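You operate a simulated robot arm through the tools that you are given. There is no shell and no other tool. Be economical: measure what you need, move in short steps, check, and stop when the job is done.

Carry out the task below with a simulated robot arm. There is one attempt and no reset: what you move stays moved.

TASK
Prime the cabinet's pump with two strokes, then top up the steel tank to FULL.
Fine: Pour from the jug on the side shelf, put it back and shut the tank lid. Set down upright: jug.

The check looks at the end state, three seconds after you hand in, the way a careful person would. Anything else that was tipped, shoved, dropped, spilled or broken makes it a failure. A push-on lid holds only when it is set on centred and level and pressed home; a screw cap is set on level and turned clockwise until tight.

THE ROBOT
A 6-joint arm with a two-finger gripper on a trunk, on a base that drives. Base frame: it is fixed to the floor where the robot stands at the start and does not move with it; the origin is under the middle of the robot, x ahead of it, y to its left, z up; the surface under the hand at the start is at about z = 0.22. Readings come in m, degrees, newtons and seconds.
It reaches about 1.298 m from its shoulder. Its first joint turns from -149.0 to 149.0 degrees. Places, roughly: black tank lid [0.9, -0.3, 0.9]; blue pump knob [0.8, 0, 1]; lower sight glass [0.6, 0.4, 0.3]; red drain lever [0.6, 0.1, 0.7]; steel tank [0.9, -0.3, 0.8]. Payload 1.57 kg.
Tool frame: the origin (TCP) lies between the finger pads and is the grasp point; the fingertips stand 0.021 m ahead of it; z points along the fingers, y is the line along which they close. Largest opening 0.07 m; the body of the gripper starts 0.05 m behind the TCP.
Orientation is told as [roll, pitch, yaw] about the base's x, y, z axes, in that order, counted from this pose: with the fingers straight down and closing along the base's y, the tool's x points along the base's -x, its y along +y and its z along -z.

THE INTERFACE
- The arm moves only by the tool nudge_tool. Its argument "targets" is one flat list of numbers, 7 for each row, row after row: the shift along the tool's x, y, z in m, then the turn, a rotation vector about the tool's x, y, z in degrees, then the opening, from 0 (shut) to 1 (fully open). In form: [x, y, z, wx, wy, wz, claw, x, y, z, wx, wy, wz, claw, ...]. A call has 1 to 12 rows; each row is the pose to reach, as a shift and turn from the pose commanded when the call began, along the tool's axes at that moment. Rows are played at 5 a second. More than 0.05 m and 8.6 degrees between two rows, or a gripper value outside its range, and nothing of the call is played. Where a pose cannot be reached the arm comes as near as it can. A force on the tool above 90 N (or 10 N above the force at the start of the call, whichever is more), or a blocked arm, ends the call early, and 0.2 s more pass. The fingers move at their own pace and stop on an object; they squeeze with about 30 N. The grip force told is the motor's: it shows also when the fingers shut on nothing. Time passes only in rows, and 0.2 s behind the last, so rows that repeat a pose let the fingers close. The reply holds the time, the measured pose of the TCP, the force on the tool along the base axes, the opening and the grip force, in the units named above and with some noise, with the torque about the TCP (base axes, N m) and any sound that the robot's microphone picked up, and new pictures: "show" is both (left out), scene, wrist or none.
- Cameras (640 x 400 px; columns grow to the right, rows downward): "scene" is now at [0.0185, 0.1554, 1.9268]; the picture's right is [-0.31, -0.95, 0.00], its down [-0.75, 0.25, -0.61] and it looks along [0.58, -0.19, -0.79] (base axes); focal length 256 px, centre (320, 200). "wrist" rides on the gripper at [0.079, 0.004, -0.081] in the tool frame; the picture's right is [-0.05, 1.00, 0.00], its down [-0.67, -0.03, -0.74] and it looks along [-0.74, -0.04, 0.67] (tool axes); focal length 256 px, centre (320, 200). There is no depth. A picture from a camera that has moved, and an enlarged one, comes with that camera's place and axes in the base frame and with its lens. The place of the scene camera against the robot may be out by one fixed shift of up to 0.012 m in any direction.
- raise_lower(by): slides the trunk up (or, below 0, down) by that many m; the arm and the scene camera ride with it, the base frame stays. It gives what a move gives, with no picture.
- drive_base(legs): drives the robot by 1 to 6 legs, each [ahead, turn to the left] in m and degrees, along the robot's own axes; the way and the turn of a leg run together, so that a leg with both is an arc; at most 1.5 m and 180 degrees a leg. The arm and the cameras ride along, it lands a little off, and it stops where it bumps. It gives what a move gives, and a new picture of the scene camera.
- head_to(pan, tilt): turns the head with the scene camera to pan (to the left, within 155 degrees either way) and tilt (down, from -29 to 69), counted from straight ahead of the robot. It gives what a move gives, and a new picture of the scene camera.
- close_up(camera, box): a new picture of the part [left, top, right, bottom] of that camera's present view, enlarged. It takes no simulated time.
- job_done(): hands the job in; it is judged then, once.

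Go step by step. Nothing tells you exact positions but the pictures and the camera data: compare them with the known pose of the tool, close in by small moves and look again before you grip or let go. The budget is 120 turns and 260 pictures, counting those below and the enlarged ones. Unless the task says otherwise, let go and move clear before handing in, and close with one line.

The tools are called after "Call:" as a command line: name --argument value ..., lists and objects as JSON in quotes. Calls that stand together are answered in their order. nudge_tool: Moves the arm, as the interface text tells. Its arguments: {"type":"object","properties":{"targets":{"type":"array","items":{"type":"number"}},"show":{"type":"string","enum":["both","scene","wrist","none"]}},"required":["targets"]} The other tools are called the same way: raise_lower (by) slides the trunk up or down; drive_base (legs) drives the base; head_to (pan, tilt) turns the head that bears the scene camera; close_up (camera, box) takes an enlarged picture of a part of a camera's view; job_done () hands the job in.

At the start:

```text
time: 0.0
position: [0.6682, -0.3946, 1.2765]
tool_rot: [0.0, 0.0, -0.6]
ft_force: [-0.3, -0.4, -0.2]
moment: [-0.03, 0.0, 0.01]
gripper_width: 0.0701
grasp_force: 0.1
trunk travel left (down, up): [-0.958, 0.012]
robot x, y, heading: [-0.0024, 0.0017, -0.3]
head pan, tilt: [-18.3, 52.5]
```

scene: 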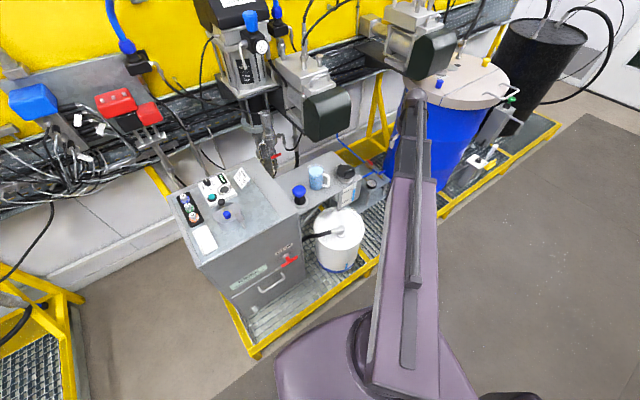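
wrist: 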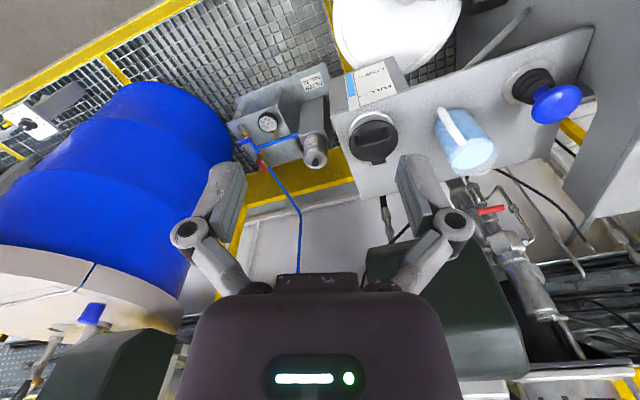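

The scene shows a grey cabinet, a shelf with a blue pump knob, a blue jug and a black-lidded tank. I'll enlarge these first to see them better.

Call:
close_up --camera "scene" --box '[270, 130, 430, 230]'

Call:
close_up --camera "wrist" --box '[320, 40, 640, 240]'

Call:
close_up --camera "scene" --box '[160, 150, 320, 250]'

```text
4.00 times, centred on (350, 180) of scene
camera zoom: at [0.0185, 0.1554, 1.9268], right [-0.31, -0.95, 0.0], down [-0.75, 0.25, -0.61], along [0.58, -0.19, -0.79], focal length 1024 px, centre (200, 280)
```

zoom: 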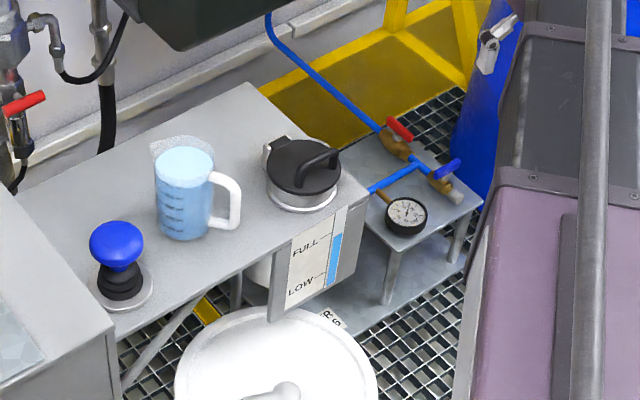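

```text
2.00 times, centred on (480, 140) of wrist
camera zoom: at [0.5894, -0.3894, 1.3565], right [0.06, 1.0, 0.0], down [0.67, -0.04, 0.74], along [0.74, -0.05, -0.67], focal length 512 px, centre (0, 320)
```

zoom: 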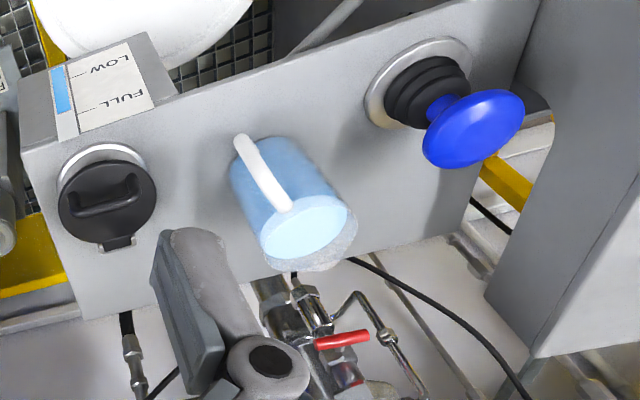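

```text
4.00 times, centred on (240, 200) of scene
camera zoom: at [0.0185, 0.1554, 1.9268], right [-0.31, -0.95, 0.0], down [-0.75, 0.25, -0.61], along [0.58, -0.19, -0.79], focal length 1024 px, centre (640, 200)
```

zoom: 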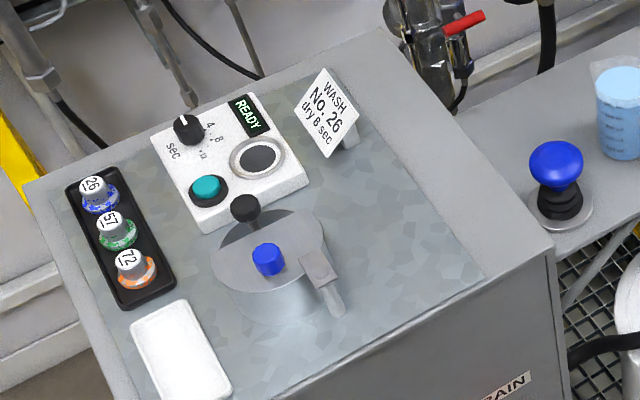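

I put the lid at about (0.92,-0.29,0.89), the jug at (0.91,-0.12) and the knob at (0.83,0.0,0.94). Next I'll zoom in on the gauge, the jug and the knob.

Call:
close_up --camera "scene" --box '[325, 160, 373, 220]'

Call:
close_up --camera "scene" --box '[286, 155, 346, 213]'

Call:
close_up --camera "wrist" --box '[330, 50, 490, 190]'

Call:
close_up --camera "scene" --box '[220, 230, 400, 345]'

```text
6.67 times, centred on (349, 190) of scene
camera zoom: at [0.0185, 0.1554, 1.9268], right [-0.31, -0.95, 0.0], down [-0.75, 0.25, -0.61], along [0.58, -0.19, -0.79], focal length 1706 px, centre (127, 267)
```

zoom: 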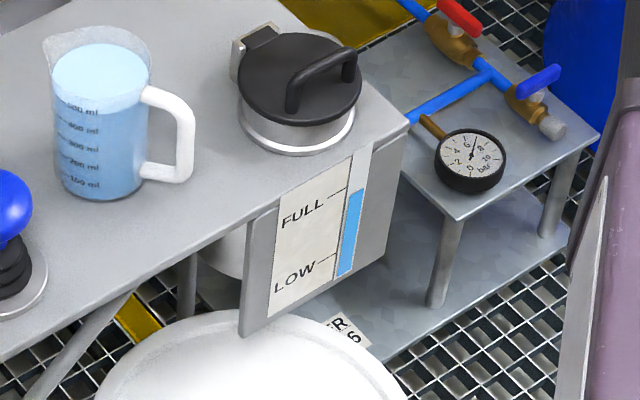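

```text
6.90 times, centred on (316, 184) of scene
camera zoom: at [0.0185, 0.1554, 1.9268], right [-0.31, -0.95, 0.0], down [-0.75, 0.25, -0.61], along [0.58, -0.19, -0.79], focal length 1765 px, centre (348, 310)
```

zoom: 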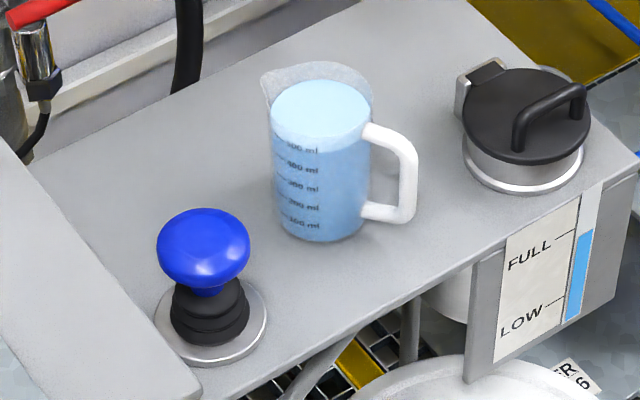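

```text
2.86 times, centred on (410, 120) of wrist
camera zoom: at [0.5894, -0.3894, 1.3565], right [0.06, 1.0, 0.0], down [0.67, -0.04, 0.74], along [0.74, -0.05, -0.67], focal length 731 px, centre (63, 429)
```

zoom: 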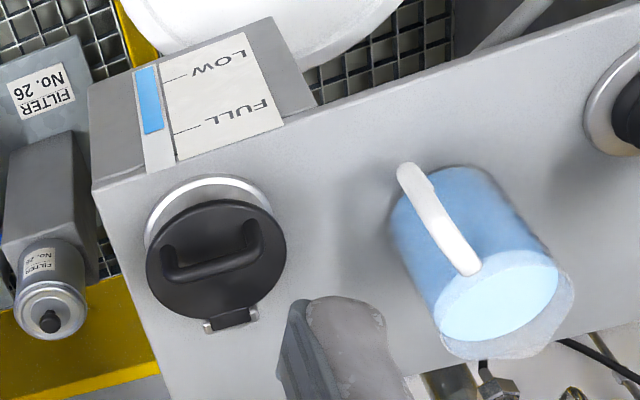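

```text
3.48 times, centred on (310, 288) of scene
camera zoom: at [0.0185, 0.1554, 1.9268], right [-0.31, -0.95, 0.0], down [-0.75, 0.25, -0.61], along [0.58, -0.19, -0.79], focal length 890 px, centre (355, -104)
```

zoom: 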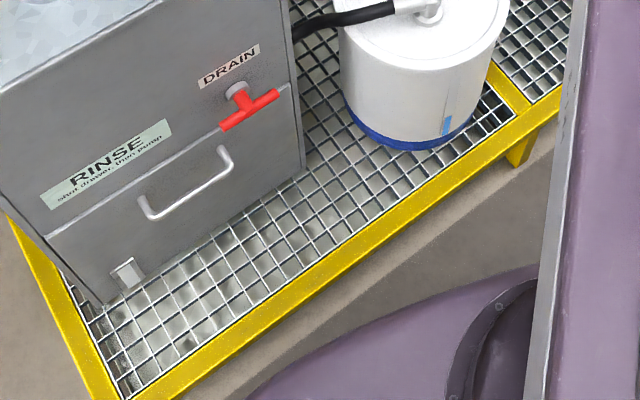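

The pump knob comes first. I'll close the gripper and move above it in stages, staying clear of the jug.

Call:
nudge_tool --targets '[0, 0.045, 0, 0, 0, 0, 0, 0, 0.09, 0, 0, 0, 0, 0, 0, 0.135, 0, 0, 0, 0, 0, 0, 0.18, 0, 0, 0, 0, 0, 0, 0.225, 0, 0, 0, 0, 0, 0, 0.27, 0, 0, 0, 0, 0, 0, 0.315, 0, 0, 0, 0, 0, 0, 0.36, 0, 0, 0, 0, 0, 0, 0.395, 0.02, 0, 0, 0, 0, -0.04, 0.395, 0.04, 0, 0, 0, 0, -0.08, 0.395, 0.06, 0, 0, 0, 0, -0.12, 0.395, 0.08, 0, 0, 0, 0]'

```text
time: 2.6
position: [0.791, -0.0006, 1.2766]
tool_rot: [0.0, 0.1, -0.6]
ft_force: [-0.3, -0.7, 0.1]
moment: [0.0, -0.01, -0.02]
gripper_width: 0.0001
grasp_force: 28.3
out of reach, approached as far as the arm can: row 4, 9, 10, 11, 12
trunk travel left (down, up): [-0.958, 0.012]
robot x, y, heading: [-0.0027, 0.0105, 0.2]
head pan, tilt: [-18.3, 52.5]
camera scene: at [0.0201, 0.1547, 1.9268], right [-0.31, -0.95, 0.0], down [-0.75, 0.25, -0.61], along [0.58, -0.19, -0.79], focal length 256 px, centre (320, 200)
camera wrist: at [0.7122, 0.0049, 1.3559], right [0.06, 1.0, 0.0], down [0.67, -0.04, 0.74], along [0.74, -0.05, -0.67], focal length 256 px, centre (320, 200)
```

scene: 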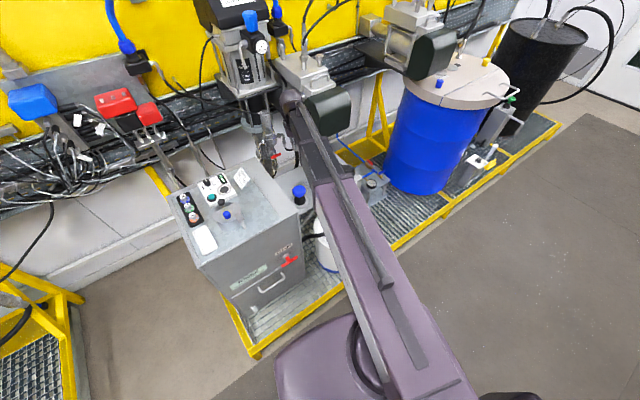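
wrist: 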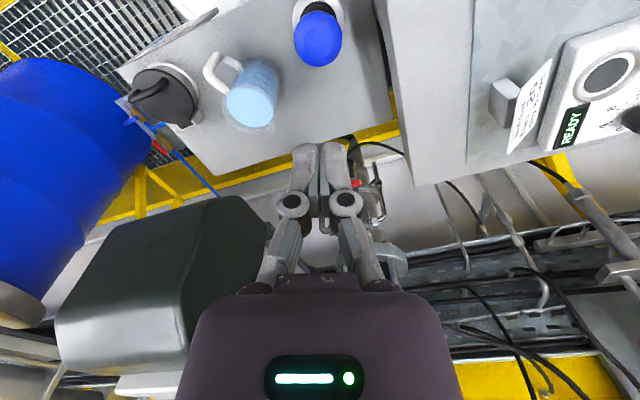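

The arm can't get lower at this trunk height. I'll lower the trunk so the tool sits just above the knob.

Call:
raise_lower --by -0.23

Call:
nudge_tool --targets '[0, 0, 0, 0, 0, 0, 0]'

```text
time: 5.0
position: [0.79, 0.0006, 1.0482]
tool_rot: [-0.1, 0.1, -0.5]
ft_force: [0.6, -0.8, 0.6]
moment: [0.01, -0.01, 0.02]
gripper_width: 0.0
grasp_force: 28.2
trunk travel left (down, up): [-0.728, 0.242]
robot x, y, heading: [0.0006, 0.0046, 0.3]
head pan, tilt: [-18.3, 52.5]
```

```text
time: 5.4
position: [0.7899, 0.0005, 1.0471]
tool_rot: [0.0, 0.0, -0.4]
ft_force: [0.0, 0.2, -0.6]
moment: [0.02, -0.01, -0.05]
gripper_width: 0.0
grasp_force: 28.6
trunk travel left (down, up): [-0.728, 0.242]
robot x, y, heading: [-0.0012, 0.0051, 0.1]
head pan, tilt: [-18.3, 52.5]
camera scene: at [0.0186, 0.1555, 1.6968], right [-0.31, -0.95, 0.0], down [-0.75, 0.25, -0.61], along [0.58, -0.19, -0.79], focal length 256 px, centre (320, 200)
camera wrist: at [0.7106, 0.0055, 1.1265], right [0.06, 1.0, 0.0], down [0.67, -0.04, 0.74], along [0.74, -0.05, -0.67], focal length 256 px, centre (320, 200)
```

scene: 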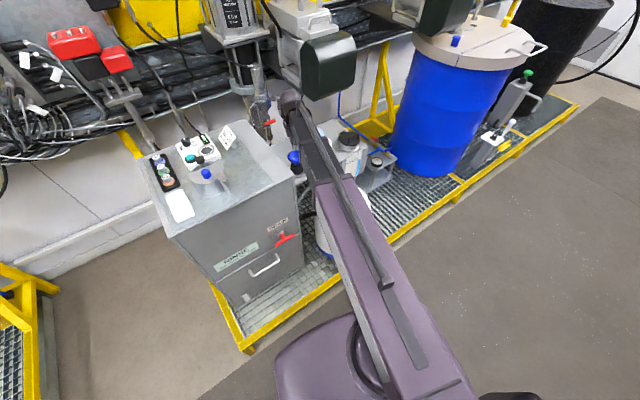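
wrist: 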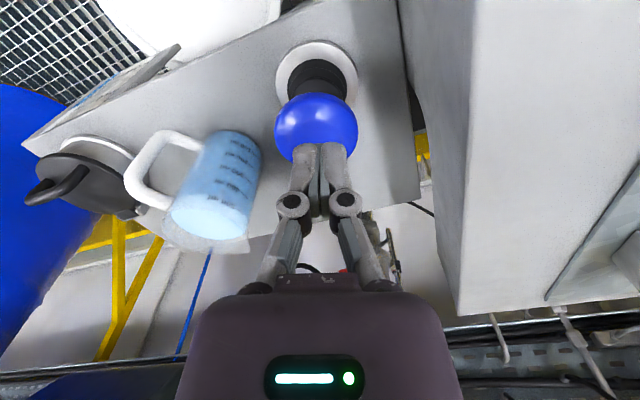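

The knob is about 0.035 m ahead of the tool. I'll align over it and lower until contact.

Call:
nudge_tool --targets '[-0.036, -0.004, 0.0, 0, 0, 0, 0, -0.036, -0.004, 0.02, 0, 0, 0, 0, -0.036, -0.004, 0.04, 0, 0, 0, 0]' --show "wrist"

```text
time: 6.2
position: [0.8217, -0.0027, 1.0466]
tool_rot: [0.1, 0.0, -0.5]
ft_force: [0.1, -0.8, -0.2]
moment: [0.02, 0.0, -0.02]
gripper_width: 0.0
grasp_force: 28.8
out of reach, approached as far as the arm can: row 2, 3
trunk travel left (down, up): [-0.728, 0.242]
robot x, y, heading: [-0.0032, 0.0025, -0.1]
head pan, tilt: [-18.3, 52.5]
camera wrist: at [0.7435, 0.0016, 1.1263], right [0.06, 1.0, 0.0], down [0.67, -0.04, 0.74], along [0.74, -0.05, -0.67], focal length 256 px, centre (320, 200)
```

wrist: 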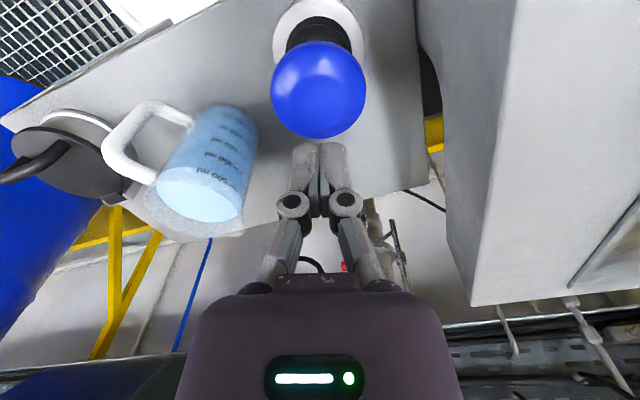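

The floor of the arm's reach moves with the trunk. I'll raise the arm 0.28 m and then lower the trunk 0.28 m to get working range.

Call:
nudge_tool --targets '[-0.036, -0.004, -0.04, 0, 0, 0, 0, -0.036, -0.004, -0.08, 0, 0, 0, 0, -0.036, -0.004, -0.12, 0, 0, 0, 0, -0.036, -0.004, -0.16, 0, 0, 0, 0, -0.036, -0.004, -0.2, 0, 0, 0, 0, -0.036, -0.004, -0.24, 0, 0, 0, 0, -0.036, -0.004, -0.28, 0, 0, 0, 0]' --show "none"

```text
refused: row 1 steps farther than a row can; nothing moved
```

Shifts count from the current commanded pose, so I only need to move straight up.

Call:
nudge_tool --targets '[0, 0, -0.04, 0, 0, 0, 0, 0, 0, -0.08, 0, 0, 0, 0, 0, 0, -0.12, 0, 0, 0, 0, 0, 0, -0.16, 0, 0, 0, 0, 0, 0, -0.2, 0, 0, 0, 0, 0, 0, -0.24, 0, 0, 0, 0, 0, 0, -0.28, 0, 0, 0, 0]' --show "none"

```text
time: 7.8
position: [0.822, -0.005, 1.0474]
tool_rot: [0.1, 0.0, -0.5]
ft_force: [-0.2, 0.7, -0.1]
moment: [-0.03, 0.01, -0.03]
gripper_width: 0.0
grasp_force: 28.6
out of reach, approached as far as the arm can: row 1, 2, 3, 4, 5, 6, 7
trunk travel left (down, up): [-0.728, 0.242]
robot x, y, heading: [-0.0024, 0.0044, -0.1]
head pan, tilt: [-18.3, 52.5]
```

The arm won't move up from here either, so it's probably fully stretched. I'll retract a little and test vertical movement there.

Call:
nudge_tool --targets '[0.04, 0, 0, 0, 0, 0, 0, 0.08, 0, 0, 0, 0, 0, 0, 0.12, 0, 0, 0, 0, 0, 0, 0.12, 0, -0.04, 0, 0, 0, 0, 0.12, 0, -0.08, 0, 0, 0, 0, 0.12, 0, -0.12, 0, 0, 0, 0]' --show "scene"

```text
time: 9.2
position: [0.7017, 0.0019, 1.0469]
tool_rot: [0.0, 0.0, -0.6]
ft_force: [0.2, 1.2, -0.2]
moment: [0.02, 0.03, -0.03]
gripper_width: 0.0002
grasp_force: 28.9
out of reach, approached as far as the arm can: row 1, 2, 3, 4, 5, 6
trunk travel left (down, up): [-0.728, 0.242]
robot x, y, heading: [-0.0006, 0.0048, -0.1]
head pan, tilt: [-18.3, 52.5]
camera scene: at [0.0186, 0.1555, 1.6968], right [-0.31, -0.95, 0.0], down [-0.75, 0.25, -0.61], along [0.58, -0.19, -0.79], focal length 256 px, centre (320, 200)
```

scene: 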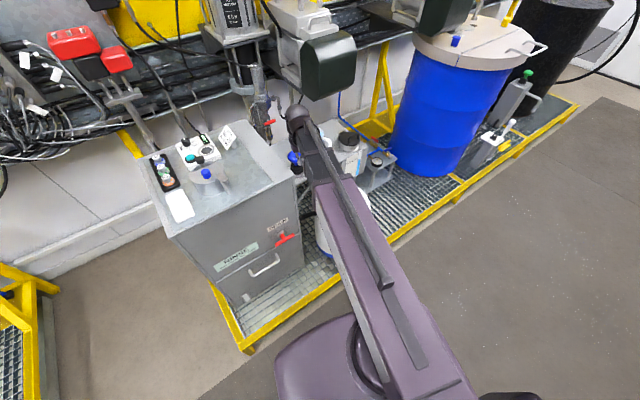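

Height seems to come only from the trunk, because the arm's main joints look planar. I'll return above the knob and press using the trunk.

Call:
raise_lower --by 0.005

Call:
nudge_tool --targets '[-0.042, -0.002, 0, 0, 0, 0, 0, -0.084, -0.004, 0, 0, 0, 0, 0, -0.125, -0.006, 0, 0, 0, 0, 0]' --show "wrist"

Call:
raise_lower --by -0.06

Call:
close_up --camera "wrist" --box '[200, 0, 440, 220]'

```text
time: 9.8
position: [0.7017, 0.0026, 1.0506]
tool_rot: [0.0, -0.1, -0.6]
ft_force: [0.7, 0.8, 0.2]
moment: [0.01, -0.02, -0.02]
gripper_width: 0.0
grasp_force: 28.2
trunk travel left (down, up): [-0.733, 0.237]
robot x, y, heading: [-0.0006, 0.0039, -0.1]
head pan, tilt: [-18.3, 52.5]
```

```text
time: 10.6
position: [0.8276, -0.0029, 1.0518]
tool_rot: [0.1, 0.0, -0.5]
ft_force: [1.7, -0.6, 0.4]
moment: [-0.02, 0.02, 0.02]
gripper_width: 0.0
grasp_force: 28.8
trunk travel left (down, up): [-0.733, 0.237]
robot x, y, heading: [-0.0046, 0.0074, 0.1]
head pan, tilt: [-18.3, 52.5]
camera wrist: at [0.7496, 0.0022, 1.131], right [0.06, 1.0, 0.0], down [0.67, -0.04, 0.74], along [0.74, -0.05, -0.67], focal length 256 px, centre (320, 200)
```

wrist: 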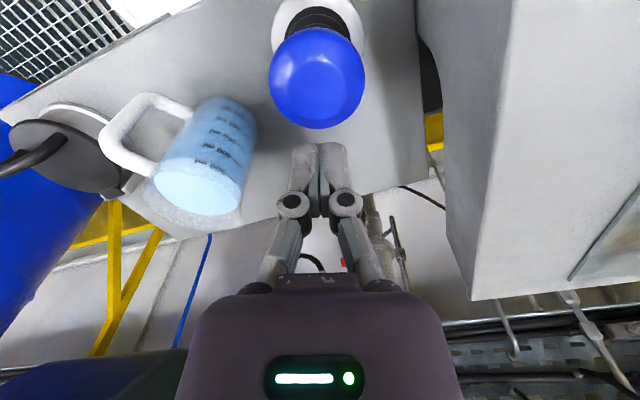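

```text
time: 11.6
position: [0.8268, -0.0032, 0.9921]
tool_rot: [-0.1, 0.0, -0.6]
ft_force: [-0.2, 0.2, -0.3]
moment: [-0.01, 0.04, -0.03]
gripper_width: 0.0
grasp_force: 28.4
trunk travel left (down, up): [-0.673, 0.297]
robot x, y, heading: [0.0005, 0.0019, 0.3]
head pan, tilt: [-18.3, 52.5]
```

```text
1.82 times, centred on (320, 110) of wrist
camera zoom: at [0.7481, 0.0022, 1.0715], right [0.06, 1.0, 0.0], down [0.67, -0.04, 0.74], along [0.74, -0.05, -0.67], focal length 465 px, centre (320, 364)
```

zoom: 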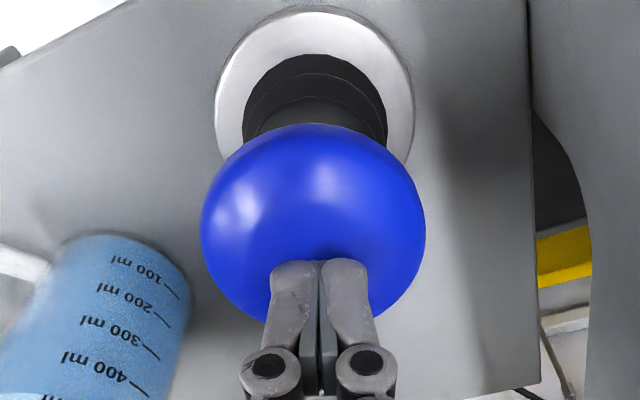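

The tips sit roughly over the knob, maybe 8 mm too far in x. I'll correct that and press in small steps.

Call:
nudge_tool --targets '[0.008, -0.002, 0, 0, 0, 0, 0]' --show "none"

Call:
raise_lower --by -0.015

Call:
raise_lower --by -0.01

Call:
close_up --camera "wrist" --box '[200, 0, 440, 220]'

```text
time: 12.0
position: [0.8174, -0.0048, 0.9919]
tool_rot: [0.0, 0.0, -0.4]
ft_force: [0.3, 0.0, 0.2]
moment: [0.0, 0.0, 0.0]
gripper_width: 0.0001
grasp_force: 28.7
trunk travel left (down, up): [-0.673, 0.297]
robot x, y, heading: [-0.0015, 0.0011, -0.0]
head pan, tilt: [-18.3, 52.5]
```

```text
time: 12.6
position: [0.8175, -0.0052, 0.9766]
tool_rot: [0.0, 0.0, -0.6]
ft_force: [0.3, -0.8, 3.4]
moment: [-0.03, 0.03, 0.0]
gripper_width: 0.0059
grasp_force: 29.2
trunk travel left (down, up): [-0.658, 0.312]
robot x, y, heading: [0.0014, 0.0075, 0.4]
head pan, tilt: [-18.3, 52.5]
```

```text
time: 13.2
position: [0.8186, -0.0056, 0.9681]
tool_rot: [0.0, 0.0, -0.6]
ft_force: [1.5, -0.2, 5.6]
moment: [0.01, -0.04, -0.01]
gripper_width: 0.006
grasp_force: 28.8
trunk travel left (down, up): [-0.648, 0.322]
robot x, y, heading: [0.0002, 0.0038, 0.3]
head pan, tilt: [-18.3, 52.5]
```

```text
1.82 times, centred on (320, 110) of wrist
camera zoom: at [0.7385, 0.0, 1.0467], right [0.06, 1.0, 0.0], down [0.67, -0.04, 0.75], along [0.74, -0.05, -0.67], focal length 465 px, centre (320, 364)
```

zoom: 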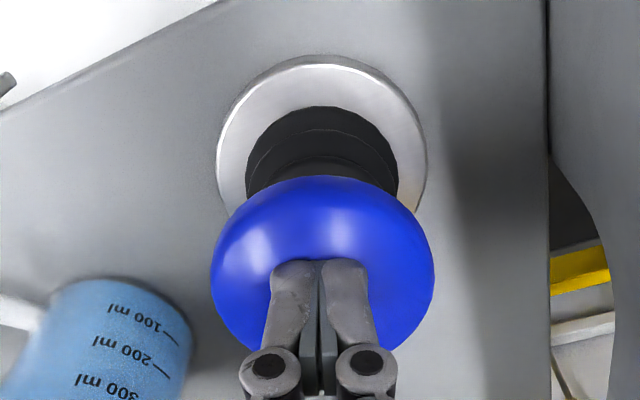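

There is a soft spring-like resistance, so I'll keep pressing to the end of the stroke.

Call:
raise_lower --by -0.01

Call:
raise_lower --by -0.01

Call:
raise_lower --by -0.008

Call:
close_up --camera "wrist" --box '[200, 0, 440, 220]'

```text
time: 13.8
position: [0.8179, -0.0041, 0.9573]
tool_rot: [0.1, 0.0, -0.6]
ft_force: [2.9, -0.7, 10.2]
moment: [0.0, -0.12, 0.0]
gripper_width: 0.0058
grasp_force: 28.5
trunk travel left (down, up): [-0.638, 0.332]
robot x, y, heading: [-0.001, 0.0021, 0.1]
head pan, tilt: [-18.3, 52.5]
```

```text
time: 14.3
position: [0.8176, -0.0052, 0.9518]
tool_rot: [0.0, -0.5, -0.5]
ft_force: [29.2, -0.8, 80.4]
moment: [-0.04, -0.38, 0.01]
gripper_width: 0.006
grasp_force: 28.5
trunk travel left (down, up): [-0.628, 0.342]
robot x, y, heading: [-0.002, 0.0025, -0.0]
head pan, tilt: [-18.3, 52.5]
```

```text
time: 14.6
position: [0.8169, -0.0047, 0.9521]
tool_rot: [0.0, -0.6, -0.6]
ft_force: [1.6, 0.7, 63.7]
moment: [0.0, 0.18, -0.04]
gripper_width: 0.0059
grasp_force: 27.9
trunk travel left (down, up): [-0.629, 0.341]
robot x, y, heading: [0.0028, 0.0037, 0.0]
head pan, tilt: [-18.3, 52.5]
stopped: the force on the tool passed its limit at 107 N (the readings are from after the stop); the commanded pose is now the measured one
```

```text
1.82 times, centred on (320, 110) of wrist
camera zoom: at [0.737, 0.0001, 1.0303], right [0.06, 1.0, 0.0], down [0.66, -0.04, 0.75], along [0.75, -0.05, -0.66], focal length 465 px, centre (320, 364)
```

zoom: 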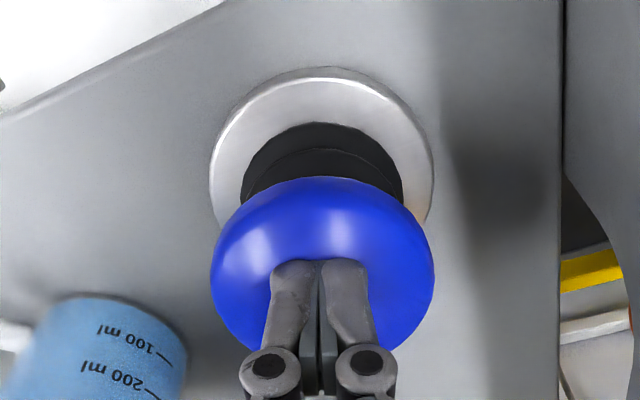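

The end stop is reached at TCP z of about 0.952. I'll release fully and check that the knob returns.

Call:
raise_lower --by 0.05

Call:
close_up --camera "wrist" --box '[200, 0, 440, 220]'

```text
time: 15.5
position: [0.8208, -0.0048, 0.9966]
tool_rot: [0.0, -0.4, -0.6]
ft_force: [0.2, 0.3, 0.0]
moment: [-0.02, 0.0, -0.01]
gripper_width: 0.0002
grasp_force: 28.7
trunk travel left (down, up): [-0.679, 0.291]
robot x, y, heading: [-0.0041, 0.0006, -0.0]
head pan, tilt: [-18.3, 52.5]
```

```text
1.82 times, centred on (320, 110) of wrist
camera zoom: at [0.7416, 0.0, 1.0762], right [0.06, 1.0, 0.0], down [0.66, -0.04, 0.75], along [0.75, -0.05, -0.66], focal length 465 px, centre (320, 364)
```

zoom: 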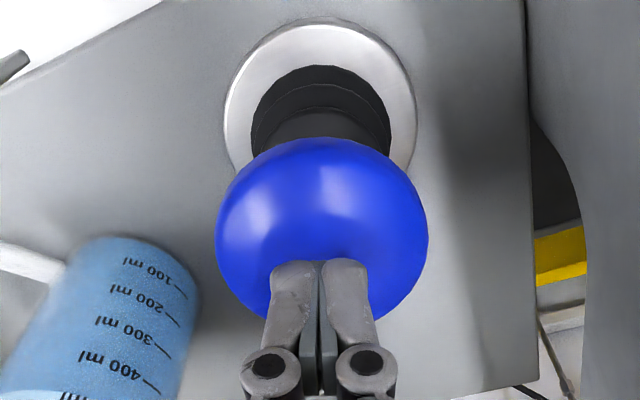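

The knob sprang back. Now the second stroke.

Call:
raise_lower --by -0.046

Call:
raise_lower --by 0.12

Call:
close_up --camera "wrist" --box '[0, 0, 640, 400]'

```text
time: 16.4
position: [0.8208, -0.0054, 0.953]
tool_rot: [-0.1, -0.5, -0.7]
ft_force: [7.1, -0.1, 19.5]
moment: [-0.03, -0.08, -0.01]
gripper_width: 0.0061
grasp_force: 28.1
trunk travel left (down, up): [-0.633, 0.337]
robot x, y, heading: [0.0001, 0.0025, 0.1]
head pan, tilt: [-18.3, 52.5]
```

```text
time: 17.9
position: [0.8211, -0.0052, 1.0712]
tool_rot: [0.0, -0.4, -0.5]
ft_force: [0.0, -0.3, 0.4]
moment: [0.0, -0.01, -0.01]
gripper_width: 0.0
grasp_force: 28.2
trunk travel left (down, up): [-0.753, 0.217]
robot x, y, heading: [0.0008, 0.0065, 0.3]
head pan, tilt: [-18.3, 52.5]
```

```text
1.00 times, centred on (320, 200) of wrist (not enlarged: the box is as wide or as high as the picture)
camera zoom: at [0.7414, 0.0001, 1.1504], right [0.06, 1.0, 0.0], down [0.66, -0.04, 0.75], along [0.75, -0.05, -0.66], focal length 256 px, centre (320, 200)
```

zoom: 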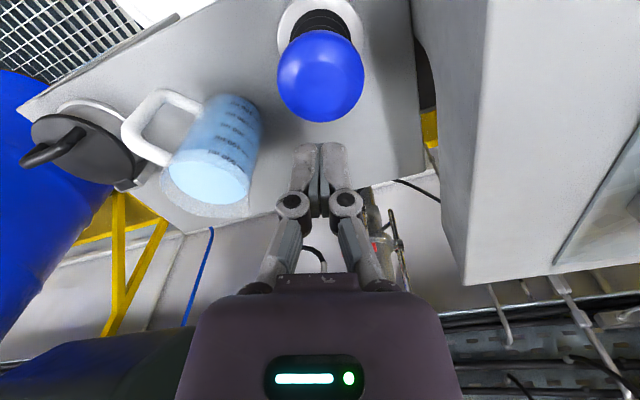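

The second stroke reached the same stop. Before opening the lid I need to know the clearance to the dark motor box above, the handle details and the current gauge reading.

Call:
close_up --camera "scene" --box '[270, 20, 430, 220]'

Call:
close_up --camera "wrist" --box '[0, 60, 280, 240]'

```text
2.00 times, centred on (350, 120) of scene
camera zoom: at [0.0188, 0.1555, 1.7213], right [-0.31, -0.95, 0.0], down [-0.75, 0.25, -0.61], along [0.58, -0.19, -0.79], focal length 512 px, centre (260, 360)
```

zoom: 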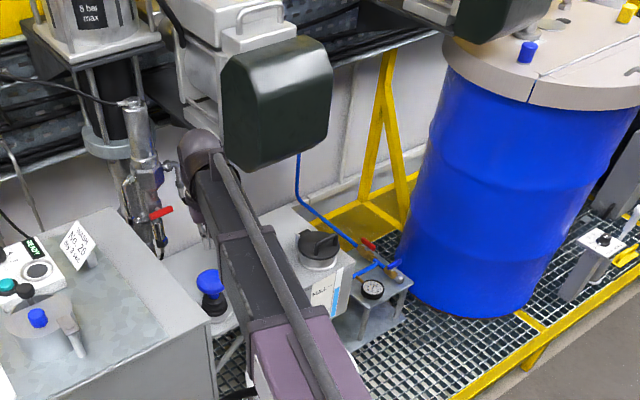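

```text
2.22 times, centred on (140, 150) of wrist
camera zoom: at [0.7414, 0.0001, 1.1504], right [0.06, 1.0, 0.0], down [0.66, -0.04, 0.75], along [0.75, -0.05, -0.66], focal length 569 px, centre (720, 311)
```

zoom: 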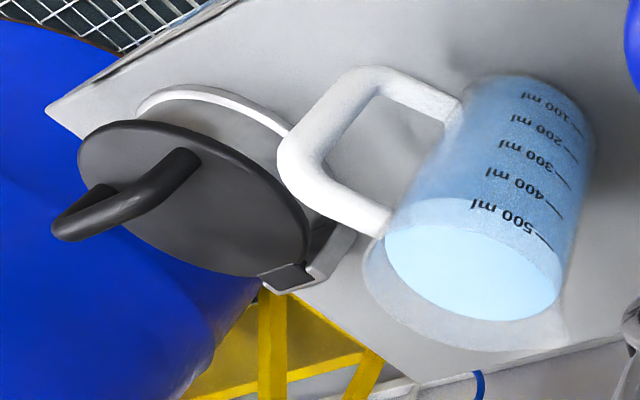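

The motor box overhangs behind the lid, with its front plane just past the lid and its bottom at z≈1.15. A tilted approach is therefore safer than a vertical one. I'll back off to open space and turn the wrist about 102° to learn how it behaves.

Call:
nudge_tool --targets '[0.018, -0.021, 0, 0, 0, -8.5, 0.5, 0.036, -0.042, 0, 0, 0, -17, 0.5, 0.054, -0.063, 0, 0, 0, -25.5, 0.5, 0.072, -0.084, 0, 0, 0, -34, 0.5, 0.09, -0.105, 0, 0, 0, -42.5, 0.5, 0.108, -0.126, 0, 0, 0, -51, 0.5, 0.126, -0.147, 0, 0, 0, -59.5, 0.5, 0.144, -0.168, 0, 0, 0, -68, 0.5, 0.162, -0.189, 0, 0, 0, -76.5, 0.5, 0.18, -0.21, 0, 0, 0, -85, 0.5, 0.198, -0.231, 0, 0, 0, -93.5, 0.5, 0.216, -0.25, 0, 0, 0, -102, 0.5]'

```text
time: 20.5
position: [0.602, -0.2529, 1.0715]
tool_rot: [-0.4, 0.1, 101.5]
ft_force: [0.4, -0.4, -0.2]
moment: [-0.04, 0.03, 0.01]
gripper_width: 0.0348
grasp_force: 0.0
trunk travel left (down, up): [-0.753, 0.217]
robot x, y, heading: [0.0011, 0.0061, 0.2]
head pan, tilt: [-18.3, 52.5]
camera scene: at [0.0183, 0.1552, 1.7214], right [-0.31, -0.95, 0.0], down [-0.75, 0.25, -0.61], along [0.58, -0.19, -0.79], focal length 256 px, centre (320, 200)
camera wrist: at [0.6138, -0.332, 1.1512], right [-0.99, -0.15, -0.01], down [-0.1, 0.66, 0.74], along [-0.11, 0.74, -0.67], focal length 256 px, centre (320, 200)
```

scene: 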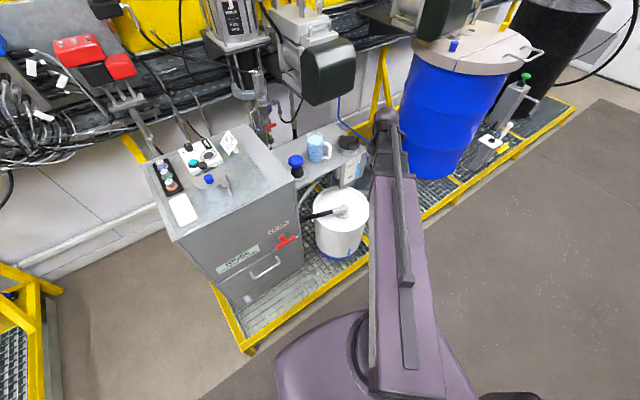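
wrist: 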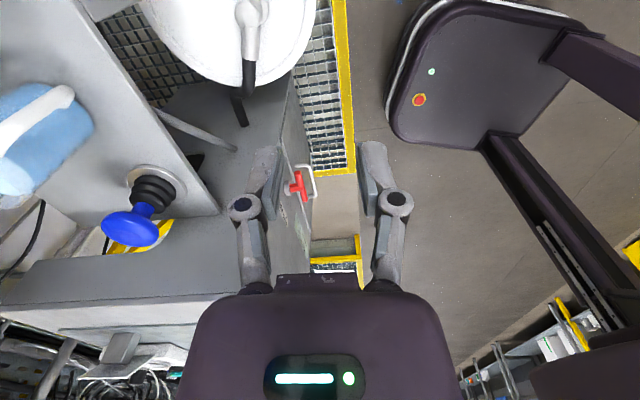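

The yaw is fine. Now I'll tilt the fingers forward about 43° and see how the TCP height responds.

Call:
nudge_tool --targets '[0, 0, 0, 8.5, 0, 0, 0.5, 0, 0, 0, 17, 0, 0, 0.5, 0, 0, 0, 25.5, 0, 0, 0.5, 0, 0, 0, 34, 0, 0, 0.5, 0, 0, 0, 42.5, 0, 0, 0.5]'

```text
time: 21.7
position: [0.601, -0.251, 1.1214]
tool_rot: [-43.0, 0.1, 101.4]
ft_force: [0.4, -0.5, 0.0]
moment: [-0.01, 0.0, 0.02]
gripper_width: 0.035
grasp_force: 0.1
out of reach, approached as far as the arm can: row 1, 2, 3, 4, 5
trunk travel left (down, up): [-0.753, 0.217]
robot x, y, heading: [-0.0014, 0.0037, -0.0]
head pan, tilt: [-18.3, 52.5]
camera scene: at [0.0182, 0.1555, 1.7213], right [-0.31, -0.95, 0.0], down [-0.75, 0.25, -0.61], along [0.58, -0.19, -0.79], focal length 256 px, centre (320, 200)
camera wrist: at [0.5594, -0.3403, 1.1766], right [-0.73, -0.09, -0.68], down [-0.6, 0.56, 0.57], along [0.33, 0.82, -0.46], focal length 256 px, centre (320, 200)
```

scene: 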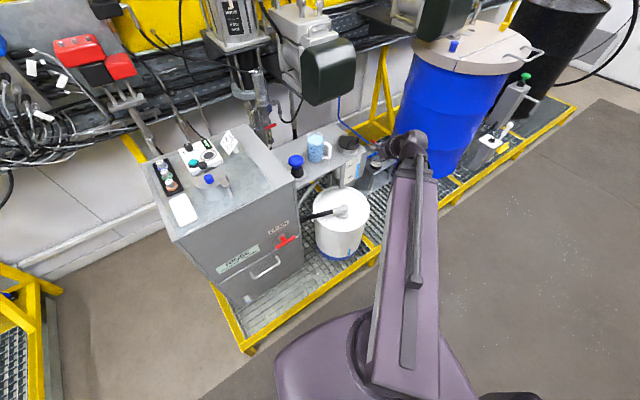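
wrist: 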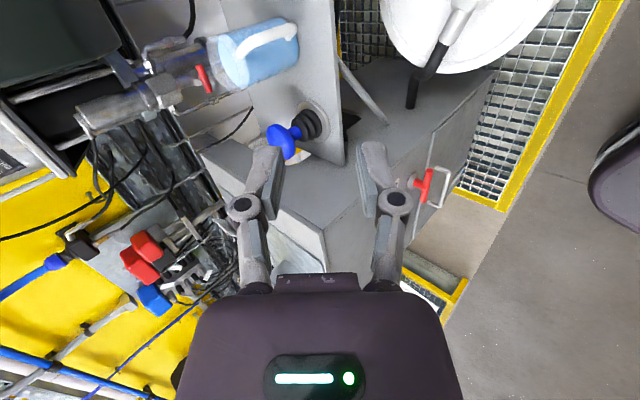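

The wrist pivot is about 0.186 m from the TCP, and horizontal tracking is good. I'll drop the trunk, then move to a stand-off in front of the lid's handle, which I put at about (0.896,-0.298,0.926).

Call:
raise_lower --by -0.13

Call:
nudge_tool --targets '[0.018, -0.027, 0.025, 0, -0.7, -0.7, 0.4, 0.037, -0.053, 0.05, 0, -1.4, -1.5, 0.4, 0.055, -0.08, 0.0745, 0, -2.1, -2.2, 0.4, 0.0736, -0.1065, 0.0993, 0, -2.8, -3, 0.4, 0.092, -0.133, 0.124, 0, -3.5, -3.7, 0.4, 0.1104, -0.1598, 0.1489, 0, -4.1, -4.4, 0.4]'

```text
time: 23.3
position: [0.6006, -0.2515, 0.9902]
tool_rot: [-42.7, 0.2, 101.5]
ft_force: [0.9, -0.2, -0.4]
moment: [-0.01, 0.02, 0.03]
gripper_width: 0.0351
grasp_force: 0.0
trunk travel left (down, up): [-0.623, 0.347]
robot x, y, heading: [-0.0047, 0.002, 0.1]
head pan, tilt: [-18.3, 52.5]
```

```text
time: 24.7
position: [0.8344, -0.3192, 0.9914]
tool_rot: [-42.9, 0.0, 107.5]
ft_force: [0.3, 0.8, -0.2]
moment: [0.01, 0.01, 0.01]
gripper_width: 0.0279
grasp_force: 0.1
out of reach, approached as far as the arm can: row 3
trunk travel left (down, up): [-0.623, 0.347]
robot x, y, heading: [-0.0045, 0.0053, 0.1]
head pan, tilt: [-18.3, 52.5]
camera scene: at [0.0192, 0.1552, 1.5913], right [-0.31, -0.95, 0.0], down [-0.75, 0.25, -0.61], along [0.58, -0.19, -0.79], focal length 256 px, centre (320, 200)
camera wrist: at [0.8041, -0.4111, 1.0459], right [-0.71, -0.17, -0.68], down [-0.66, 0.49, 0.57], along [0.24, 0.85, -0.46], focal length 256 px, centre (320, 200)
```

scene: 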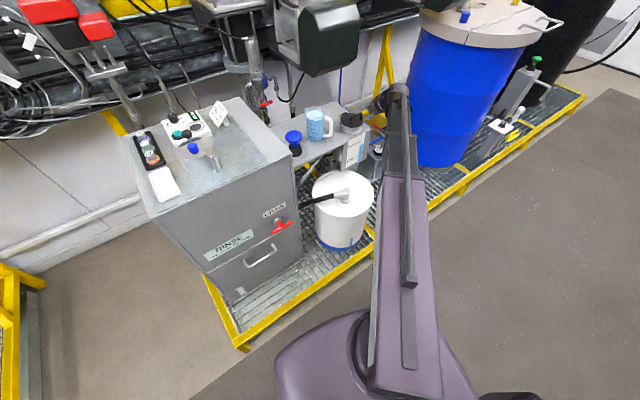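
wrist: 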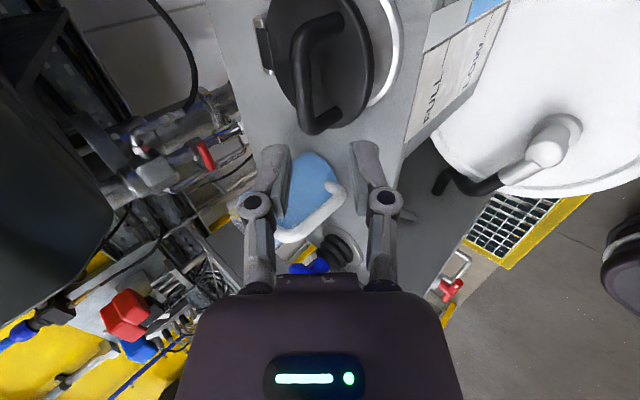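

The handle bar lies along the camera's vertical and is centred nicely between the fingers. I'll close in halfway and look again.

Call:
nudge_tool --targets '[0, -0.009, 0.008, 0, 0, 0, 0.4]' --show "none"

Call:
raise_lower --by -0.03

Call:
nudge_tool --targets '[0, -0.022, 0.0205, 0, 0, 0, 0.4]' --show "both"

```text
time: 25.1
position: [0.8458, -0.3156, 0.991]
tool_rot: [-42.8, 0.1, 107.5]
ft_force: [-0.6, -0.8, 0.3]
moment: [0.04, 0.02, -0.04]
gripper_width: 0.0278
grasp_force: 0.0
trunk travel left (down, up): [-0.623, 0.347]
robot x, y, heading: [-0.0009, 0.005, 0.2]
head pan, tilt: [-18.3, 52.5]
```

```text
time: 25.8
position: [0.8466, -0.3151, 0.9611]
tool_rot: [-42.8, 0.2, 107.5]
ft_force: [0.4, -0.1, -0.2]
moment: [-0.04, 0.02, -0.03]
gripper_width: 0.0278
grasp_force: 0.0
trunk travel left (down, up): [-0.593, 0.377]
robot x, y, heading: [-0.0017, 0.0036, 0.1]
head pan, tilt: [-18.3, 52.5]
```

```text
time: 26.2
position: [0.8753, -0.3057, 0.9608]
tool_rot: [-42.8, 0.2, 107.5]
ft_force: [0.5, -0.5, -0.2]
moment: [0.01, 0.0, -0.01]
gripper_width: 0.0278
grasp_force: 0.1
trunk travel left (down, up): [-0.593, 0.377]
robot x, y, heading: [-0.0012, 0.0022, 0.2]
head pan, tilt: [-18.3, 52.5]
camera scene: at [0.019, 0.1554, 1.5614], right [-0.31, -0.95, 0.0], down [-0.75, 0.25, -0.61], along [0.58, -0.19, -0.79], focal length 256 px, centre (320, 200)
camera wrist: at [0.8448, -0.3982, 1.0161], right [-0.71, -0.17, -0.68], down [-0.66, 0.49, 0.57], along [0.24, 0.85, -0.46], focal length 256 px, centre (320, 200)
```

scene: 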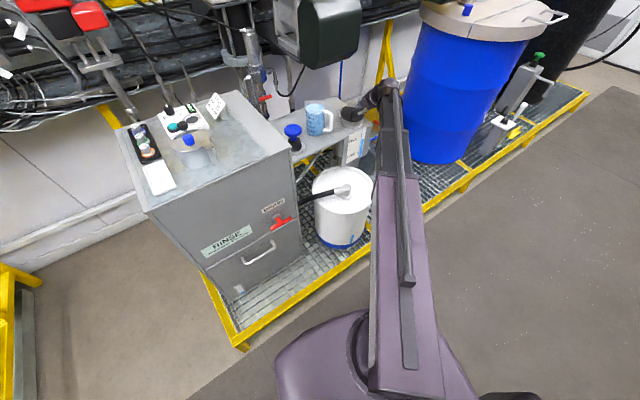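
wrist: 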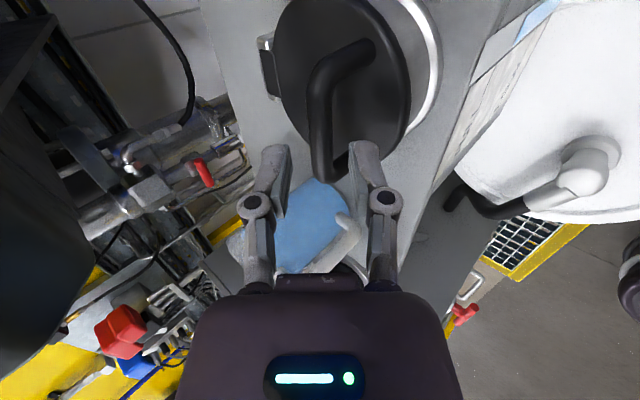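

The bar triangulates to (0.909,-0.298,0.924), straight ahead along the fingers. I'll advance in alternating small steps.

Call:
raise_lower --by -0.012

Call:
nudge_tool --targets '[0, -0.0101, 0.0094, 0, 0, 0, 0.4]' --show "none"

Call:
raise_lower --by -0.018

Call:
nudge_tool --targets '[0, -0.0101, 0.0094, 0, 0, 0, 0.4]' --show "wrist"

```text
time: 26.8
position: [0.8762, -0.3045, 0.9484]
tool_rot: [-42.8, 0.1, 107.5]
ft_force: [0.3, 0.4, -0.3]
moment: [-0.03, 0.0, 0.0]
gripper_width: 0.028
grasp_force: 0.0
trunk travel left (down, up): [-0.581, 0.389]
robot x, y, heading: [-0.0002, 0.0035, 0.1]
head pan, tilt: [-18.3, 52.5]
```

```text
time: 27.2
position: [0.8888, -0.302, 0.9486]
tool_rot: [-42.7, 0.0, 107.4]
ft_force: [-0.1, -0.3, -0.4]
moment: [0.0, -0.01, -0.03]
gripper_width: 0.0276
grasp_force: 0.1
trunk travel left (down, up): [-0.581, 0.389]
robot x, y, heading: [-0.0008, 0.0027, 0.1]
head pan, tilt: [-18.3, 52.5]
```

```text
time: 27.9
position: [0.8888, -0.3006, 0.9314]
tool_rot: [-42.7, 0.1, 107.5]
ft_force: [-0.9, 0.4, 3.5]
moment: [0.01, 0.05, -0.02]
gripper_width: 0.0325
grasp_force: 1.1
trunk travel left (down, up): [-0.563, 0.407]
robot x, y, heading: [-0.0051, 0.0056, 0.1]
head pan, tilt: [-18.3, 52.5]
```

```text
time: 28.3
position: [0.9023, -0.2956, 0.9314]
tool_rot: [-42.7, 0.0, 107.6]
ft_force: [-0.3, 1.1, 0.8]
moment: [0.05, 0.01, 0.0]
gripper_width: 0.0303
grasp_force: 0.2
trunk travel left (down, up): [-0.563, 0.407]
robot x, y, heading: [-0.0005, 0.0046, 0.1]
head pan, tilt: [-18.3, 52.5]
camera wrist: at [0.8711, -0.3882, 0.9862], right [-0.72, -0.17, -0.68], down [-0.66, 0.49, 0.57], along [0.24, 0.85, -0.46], focal length 256 px, centre (320, 200)
```

wrist: 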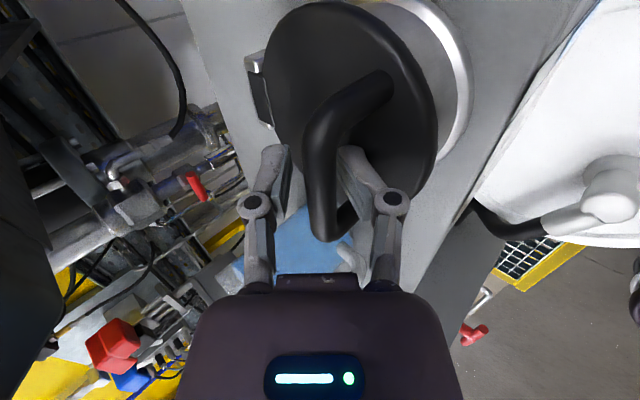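

The bar is between the fingers, so I'll close on it.

Call:
nudge_tool --targets '[0, 0, 0, 0, 0, 0, 0.2, 0, 0, 0, 0, 0, 0, 0.1, 0, 0, 0, 0, 0, 0, 0.0]' --show "wrist"

```text
time: 29.1
position: [0.9026, -0.2958, 0.9299]
tool_rot: [-42.7, 0.0, 107.6]
ft_force: [2.2, 2.8, -4.3]
moment: [0.39, 0.16, -0.31]
gripper_width: 0.0124
grasp_force: 32.5
trunk travel left (down, up): [-0.563, 0.407]
robot x, y, heading: [-0.0005, 0.0031, 0.2]
head pan, tilt: [-18.3, 52.5]
camera wrist: at [0.8717, -0.3884, 0.9855], right [-0.72, -0.17, -0.68], down [-0.66, 0.49, 0.57], along [0.24, 0.85, -0.46], focal length 256 px, centre (320, 200)
```

wrist: 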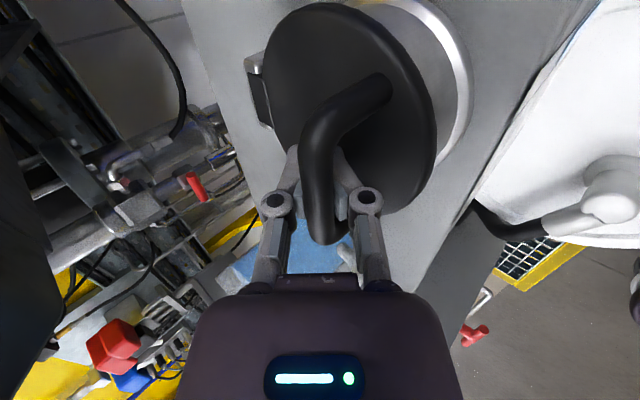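

The grip works, but from this side the lid would swing into the fingers before it is upright. Coming from the right with the wrist leaning away from the motor box lets the bar pivot freely in the pinch. I'll release and back out.

Call:
nudge_tool --targets '[0, 0, 0, 0, 0, 0, 0.4, 0, 0, 0, 0, 0, 0, 0.4, 0, 0.0101, -0.0094, 0, 0, 0, 0.4]' --show "none"

Call:
raise_lower --by 0.02

Call:
nudge_tool --targets '[0, 0.02, -0.0188, 0, 0, 0, 0.4]' --show "none"

Call:
raise_lower --by 0.06

Call:
nudge_tool --targets '[0.03, 0.018, -0.017, 0, 0, 0, 0.4, 0.06, 0.036, -0.034, 0, 0, 0, 0.4, 0.06, 0.036, -0.034, -8.5, 0, 0, 0.4, 0.06, 0.036, -0.034, -17, 0, 0, 0.4, 0.06, 0.036, -0.034, -25.5, 0, 0, 0.4, 0.06, 0.036, -0.034, -34, 0, 0, 0.4, 0.06, 0.036, -0.034, -42.5, 0, 0, 0.4]' --show "wrist"

```text
time: 29.9
position: [0.8892, -0.2995, 0.9309]
tool_rot: [-42.8, 0.1, 107.4]
ft_force: [5.1, 0.5, 3.9]
moment: [0.03, 0.02, -0.07]
gripper_width: 0.0305
grasp_force: 0.1
trunk travel left (down, up): [-0.563, 0.407]
robot x, y, heading: [-0.0004, 0.0027, -0.0]
head pan, tilt: [-18.3, 52.5]
```

```text
time: 30.6
position: [0.8886, -0.3, 0.9512]
tool_rot: [-42.7, 0.1, 107.6]
ft_force: [-0.1, -0.7, -1.1]
moment: [-0.03, 0.02, -0.02]
gripper_width: 0.028
grasp_force: 0.0
trunk travel left (down, up): [-0.583, 0.387]
robot x, y, heading: [-0.0043, 0.0022, 0.1]
head pan, tilt: [-18.3, 52.5]
```

```text
time: 31.0
position: [0.8628, -0.3079, 0.9514]
tool_rot: [-42.8, 0.2, 107.5]
ft_force: [-0.1, -0.4, -0.2]
moment: [-0.03, 0.01, -0.04]
gripper_width: 0.028
grasp_force: 0.0
trunk travel left (down, up): [-0.583, 0.387]
robot x, y, heading: [-0.0007, 0.0036, -0.0]
head pan, tilt: [-18.3, 52.5]
```

```text
time: 32.0
position: [0.8631, -0.3073, 1.0113]
tool_rot: [-42.8, 0.1, 107.5]
ft_force: [0.3, -0.2, 0.6]
moment: [0.0, -0.03, -0.02]
gripper_width: 0.0279
grasp_force: 0.1
trunk travel left (down, up): [-0.643, 0.327]
robot x, y, heading: [-0.0025, 0.0027, 0.1]
head pan, tilt: [-18.3, 52.5]
```

```text
time: 33.6
position: [0.8349, -0.3768, 0.961]
tool_rot: [-0.2, 0.1, 107.5]
ft_force: [-1.1, -0.3, -0.1]
moment: [-0.01, -0.02, 0.0]
gripper_width: 0.0278
grasp_force: 0.1
out of reach, approached as far as the arm can: row 3, 4, 5, 6, 7
trunk travel left (down, up): [-0.643, 0.327]
robot x, y, heading: [-0.0029, 0.0041, -0.0]
head pan, tilt: [-18.3, 52.5]
camera wrist: at [0.8546, -0.4534, 1.041], right [-0.97, -0.25, 0.0], down [-0.17, 0.65, 0.74], along [-0.18, 0.72, -0.67], focal length 256 px, centre (320, 200)
```

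wrist: 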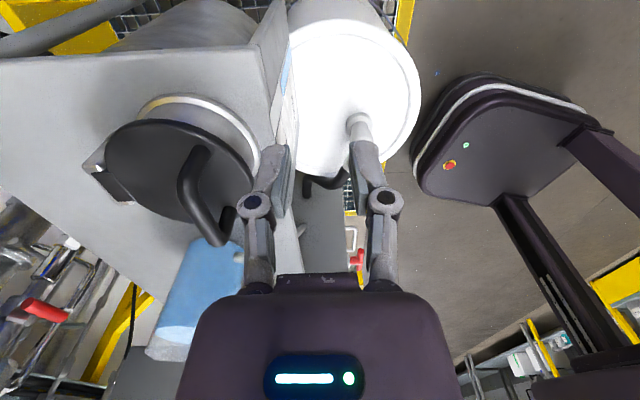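

Clear of the lid and vertical now. Next I'll lean the wrist to the right by 45° while shifting slightly right.

Call:
nudge_tool --targets '[0.01, 0, 0, 0, -8.5, 0, 0.4, 0.02, 0, 0, 0, -17, 0, 0.4, 0.03, 0, 0, 0, -25.5, 0, 0.4, 0.04, 0, 0, 0, -34, 0, 0.4, 0.05, 0, 0, 0, -42.5, 0, 0.4]'

```text
time: 34.8
position: [0.8547, -0.4139, 0.998]
tool_rot: [-3.0, -36.9, 107.6]
ft_force: [0.0, 0.3, -0.6]
moment: [-0.01, -0.01, 0.0]
gripper_width: 0.0279
grasp_force: 0.0
out of reach, approached as far as the arm can: row 2, 3, 4, 5
trunk travel left (down, up): [-0.643, 0.327]
robot x, y, heading: [-0.0028, 0.0024, 0.1]
head pan, tilt: [-18.3, 52.5]
camera scene: at [0.0186, 0.1555, 1.6113], right [-0.31, -0.95, 0.0], down [-0.75, 0.25, -0.61], along [0.58, -0.19, -0.79], focal length 256 px, centre (320, 200)
camera wrist: at [0.882, -0.5222, 1.0145], right [-0.97, -0.23, -0.01], down [-0.03, 0.08, 1.0], along [-0.23, 0.97, -0.08], focal length 256 px, centre (320, 200)
```

scene: 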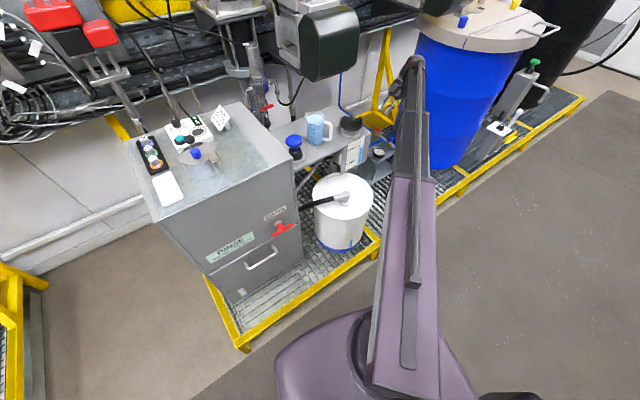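
wrist: 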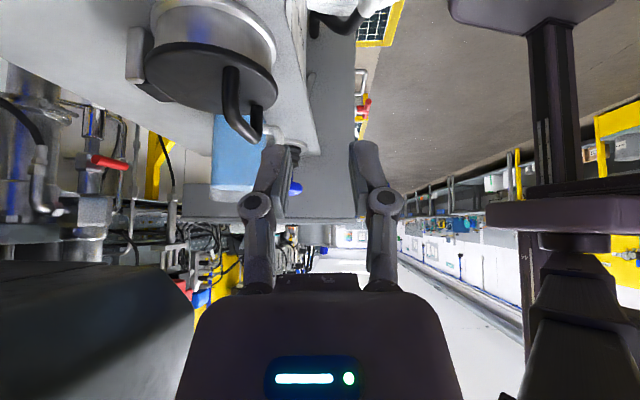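

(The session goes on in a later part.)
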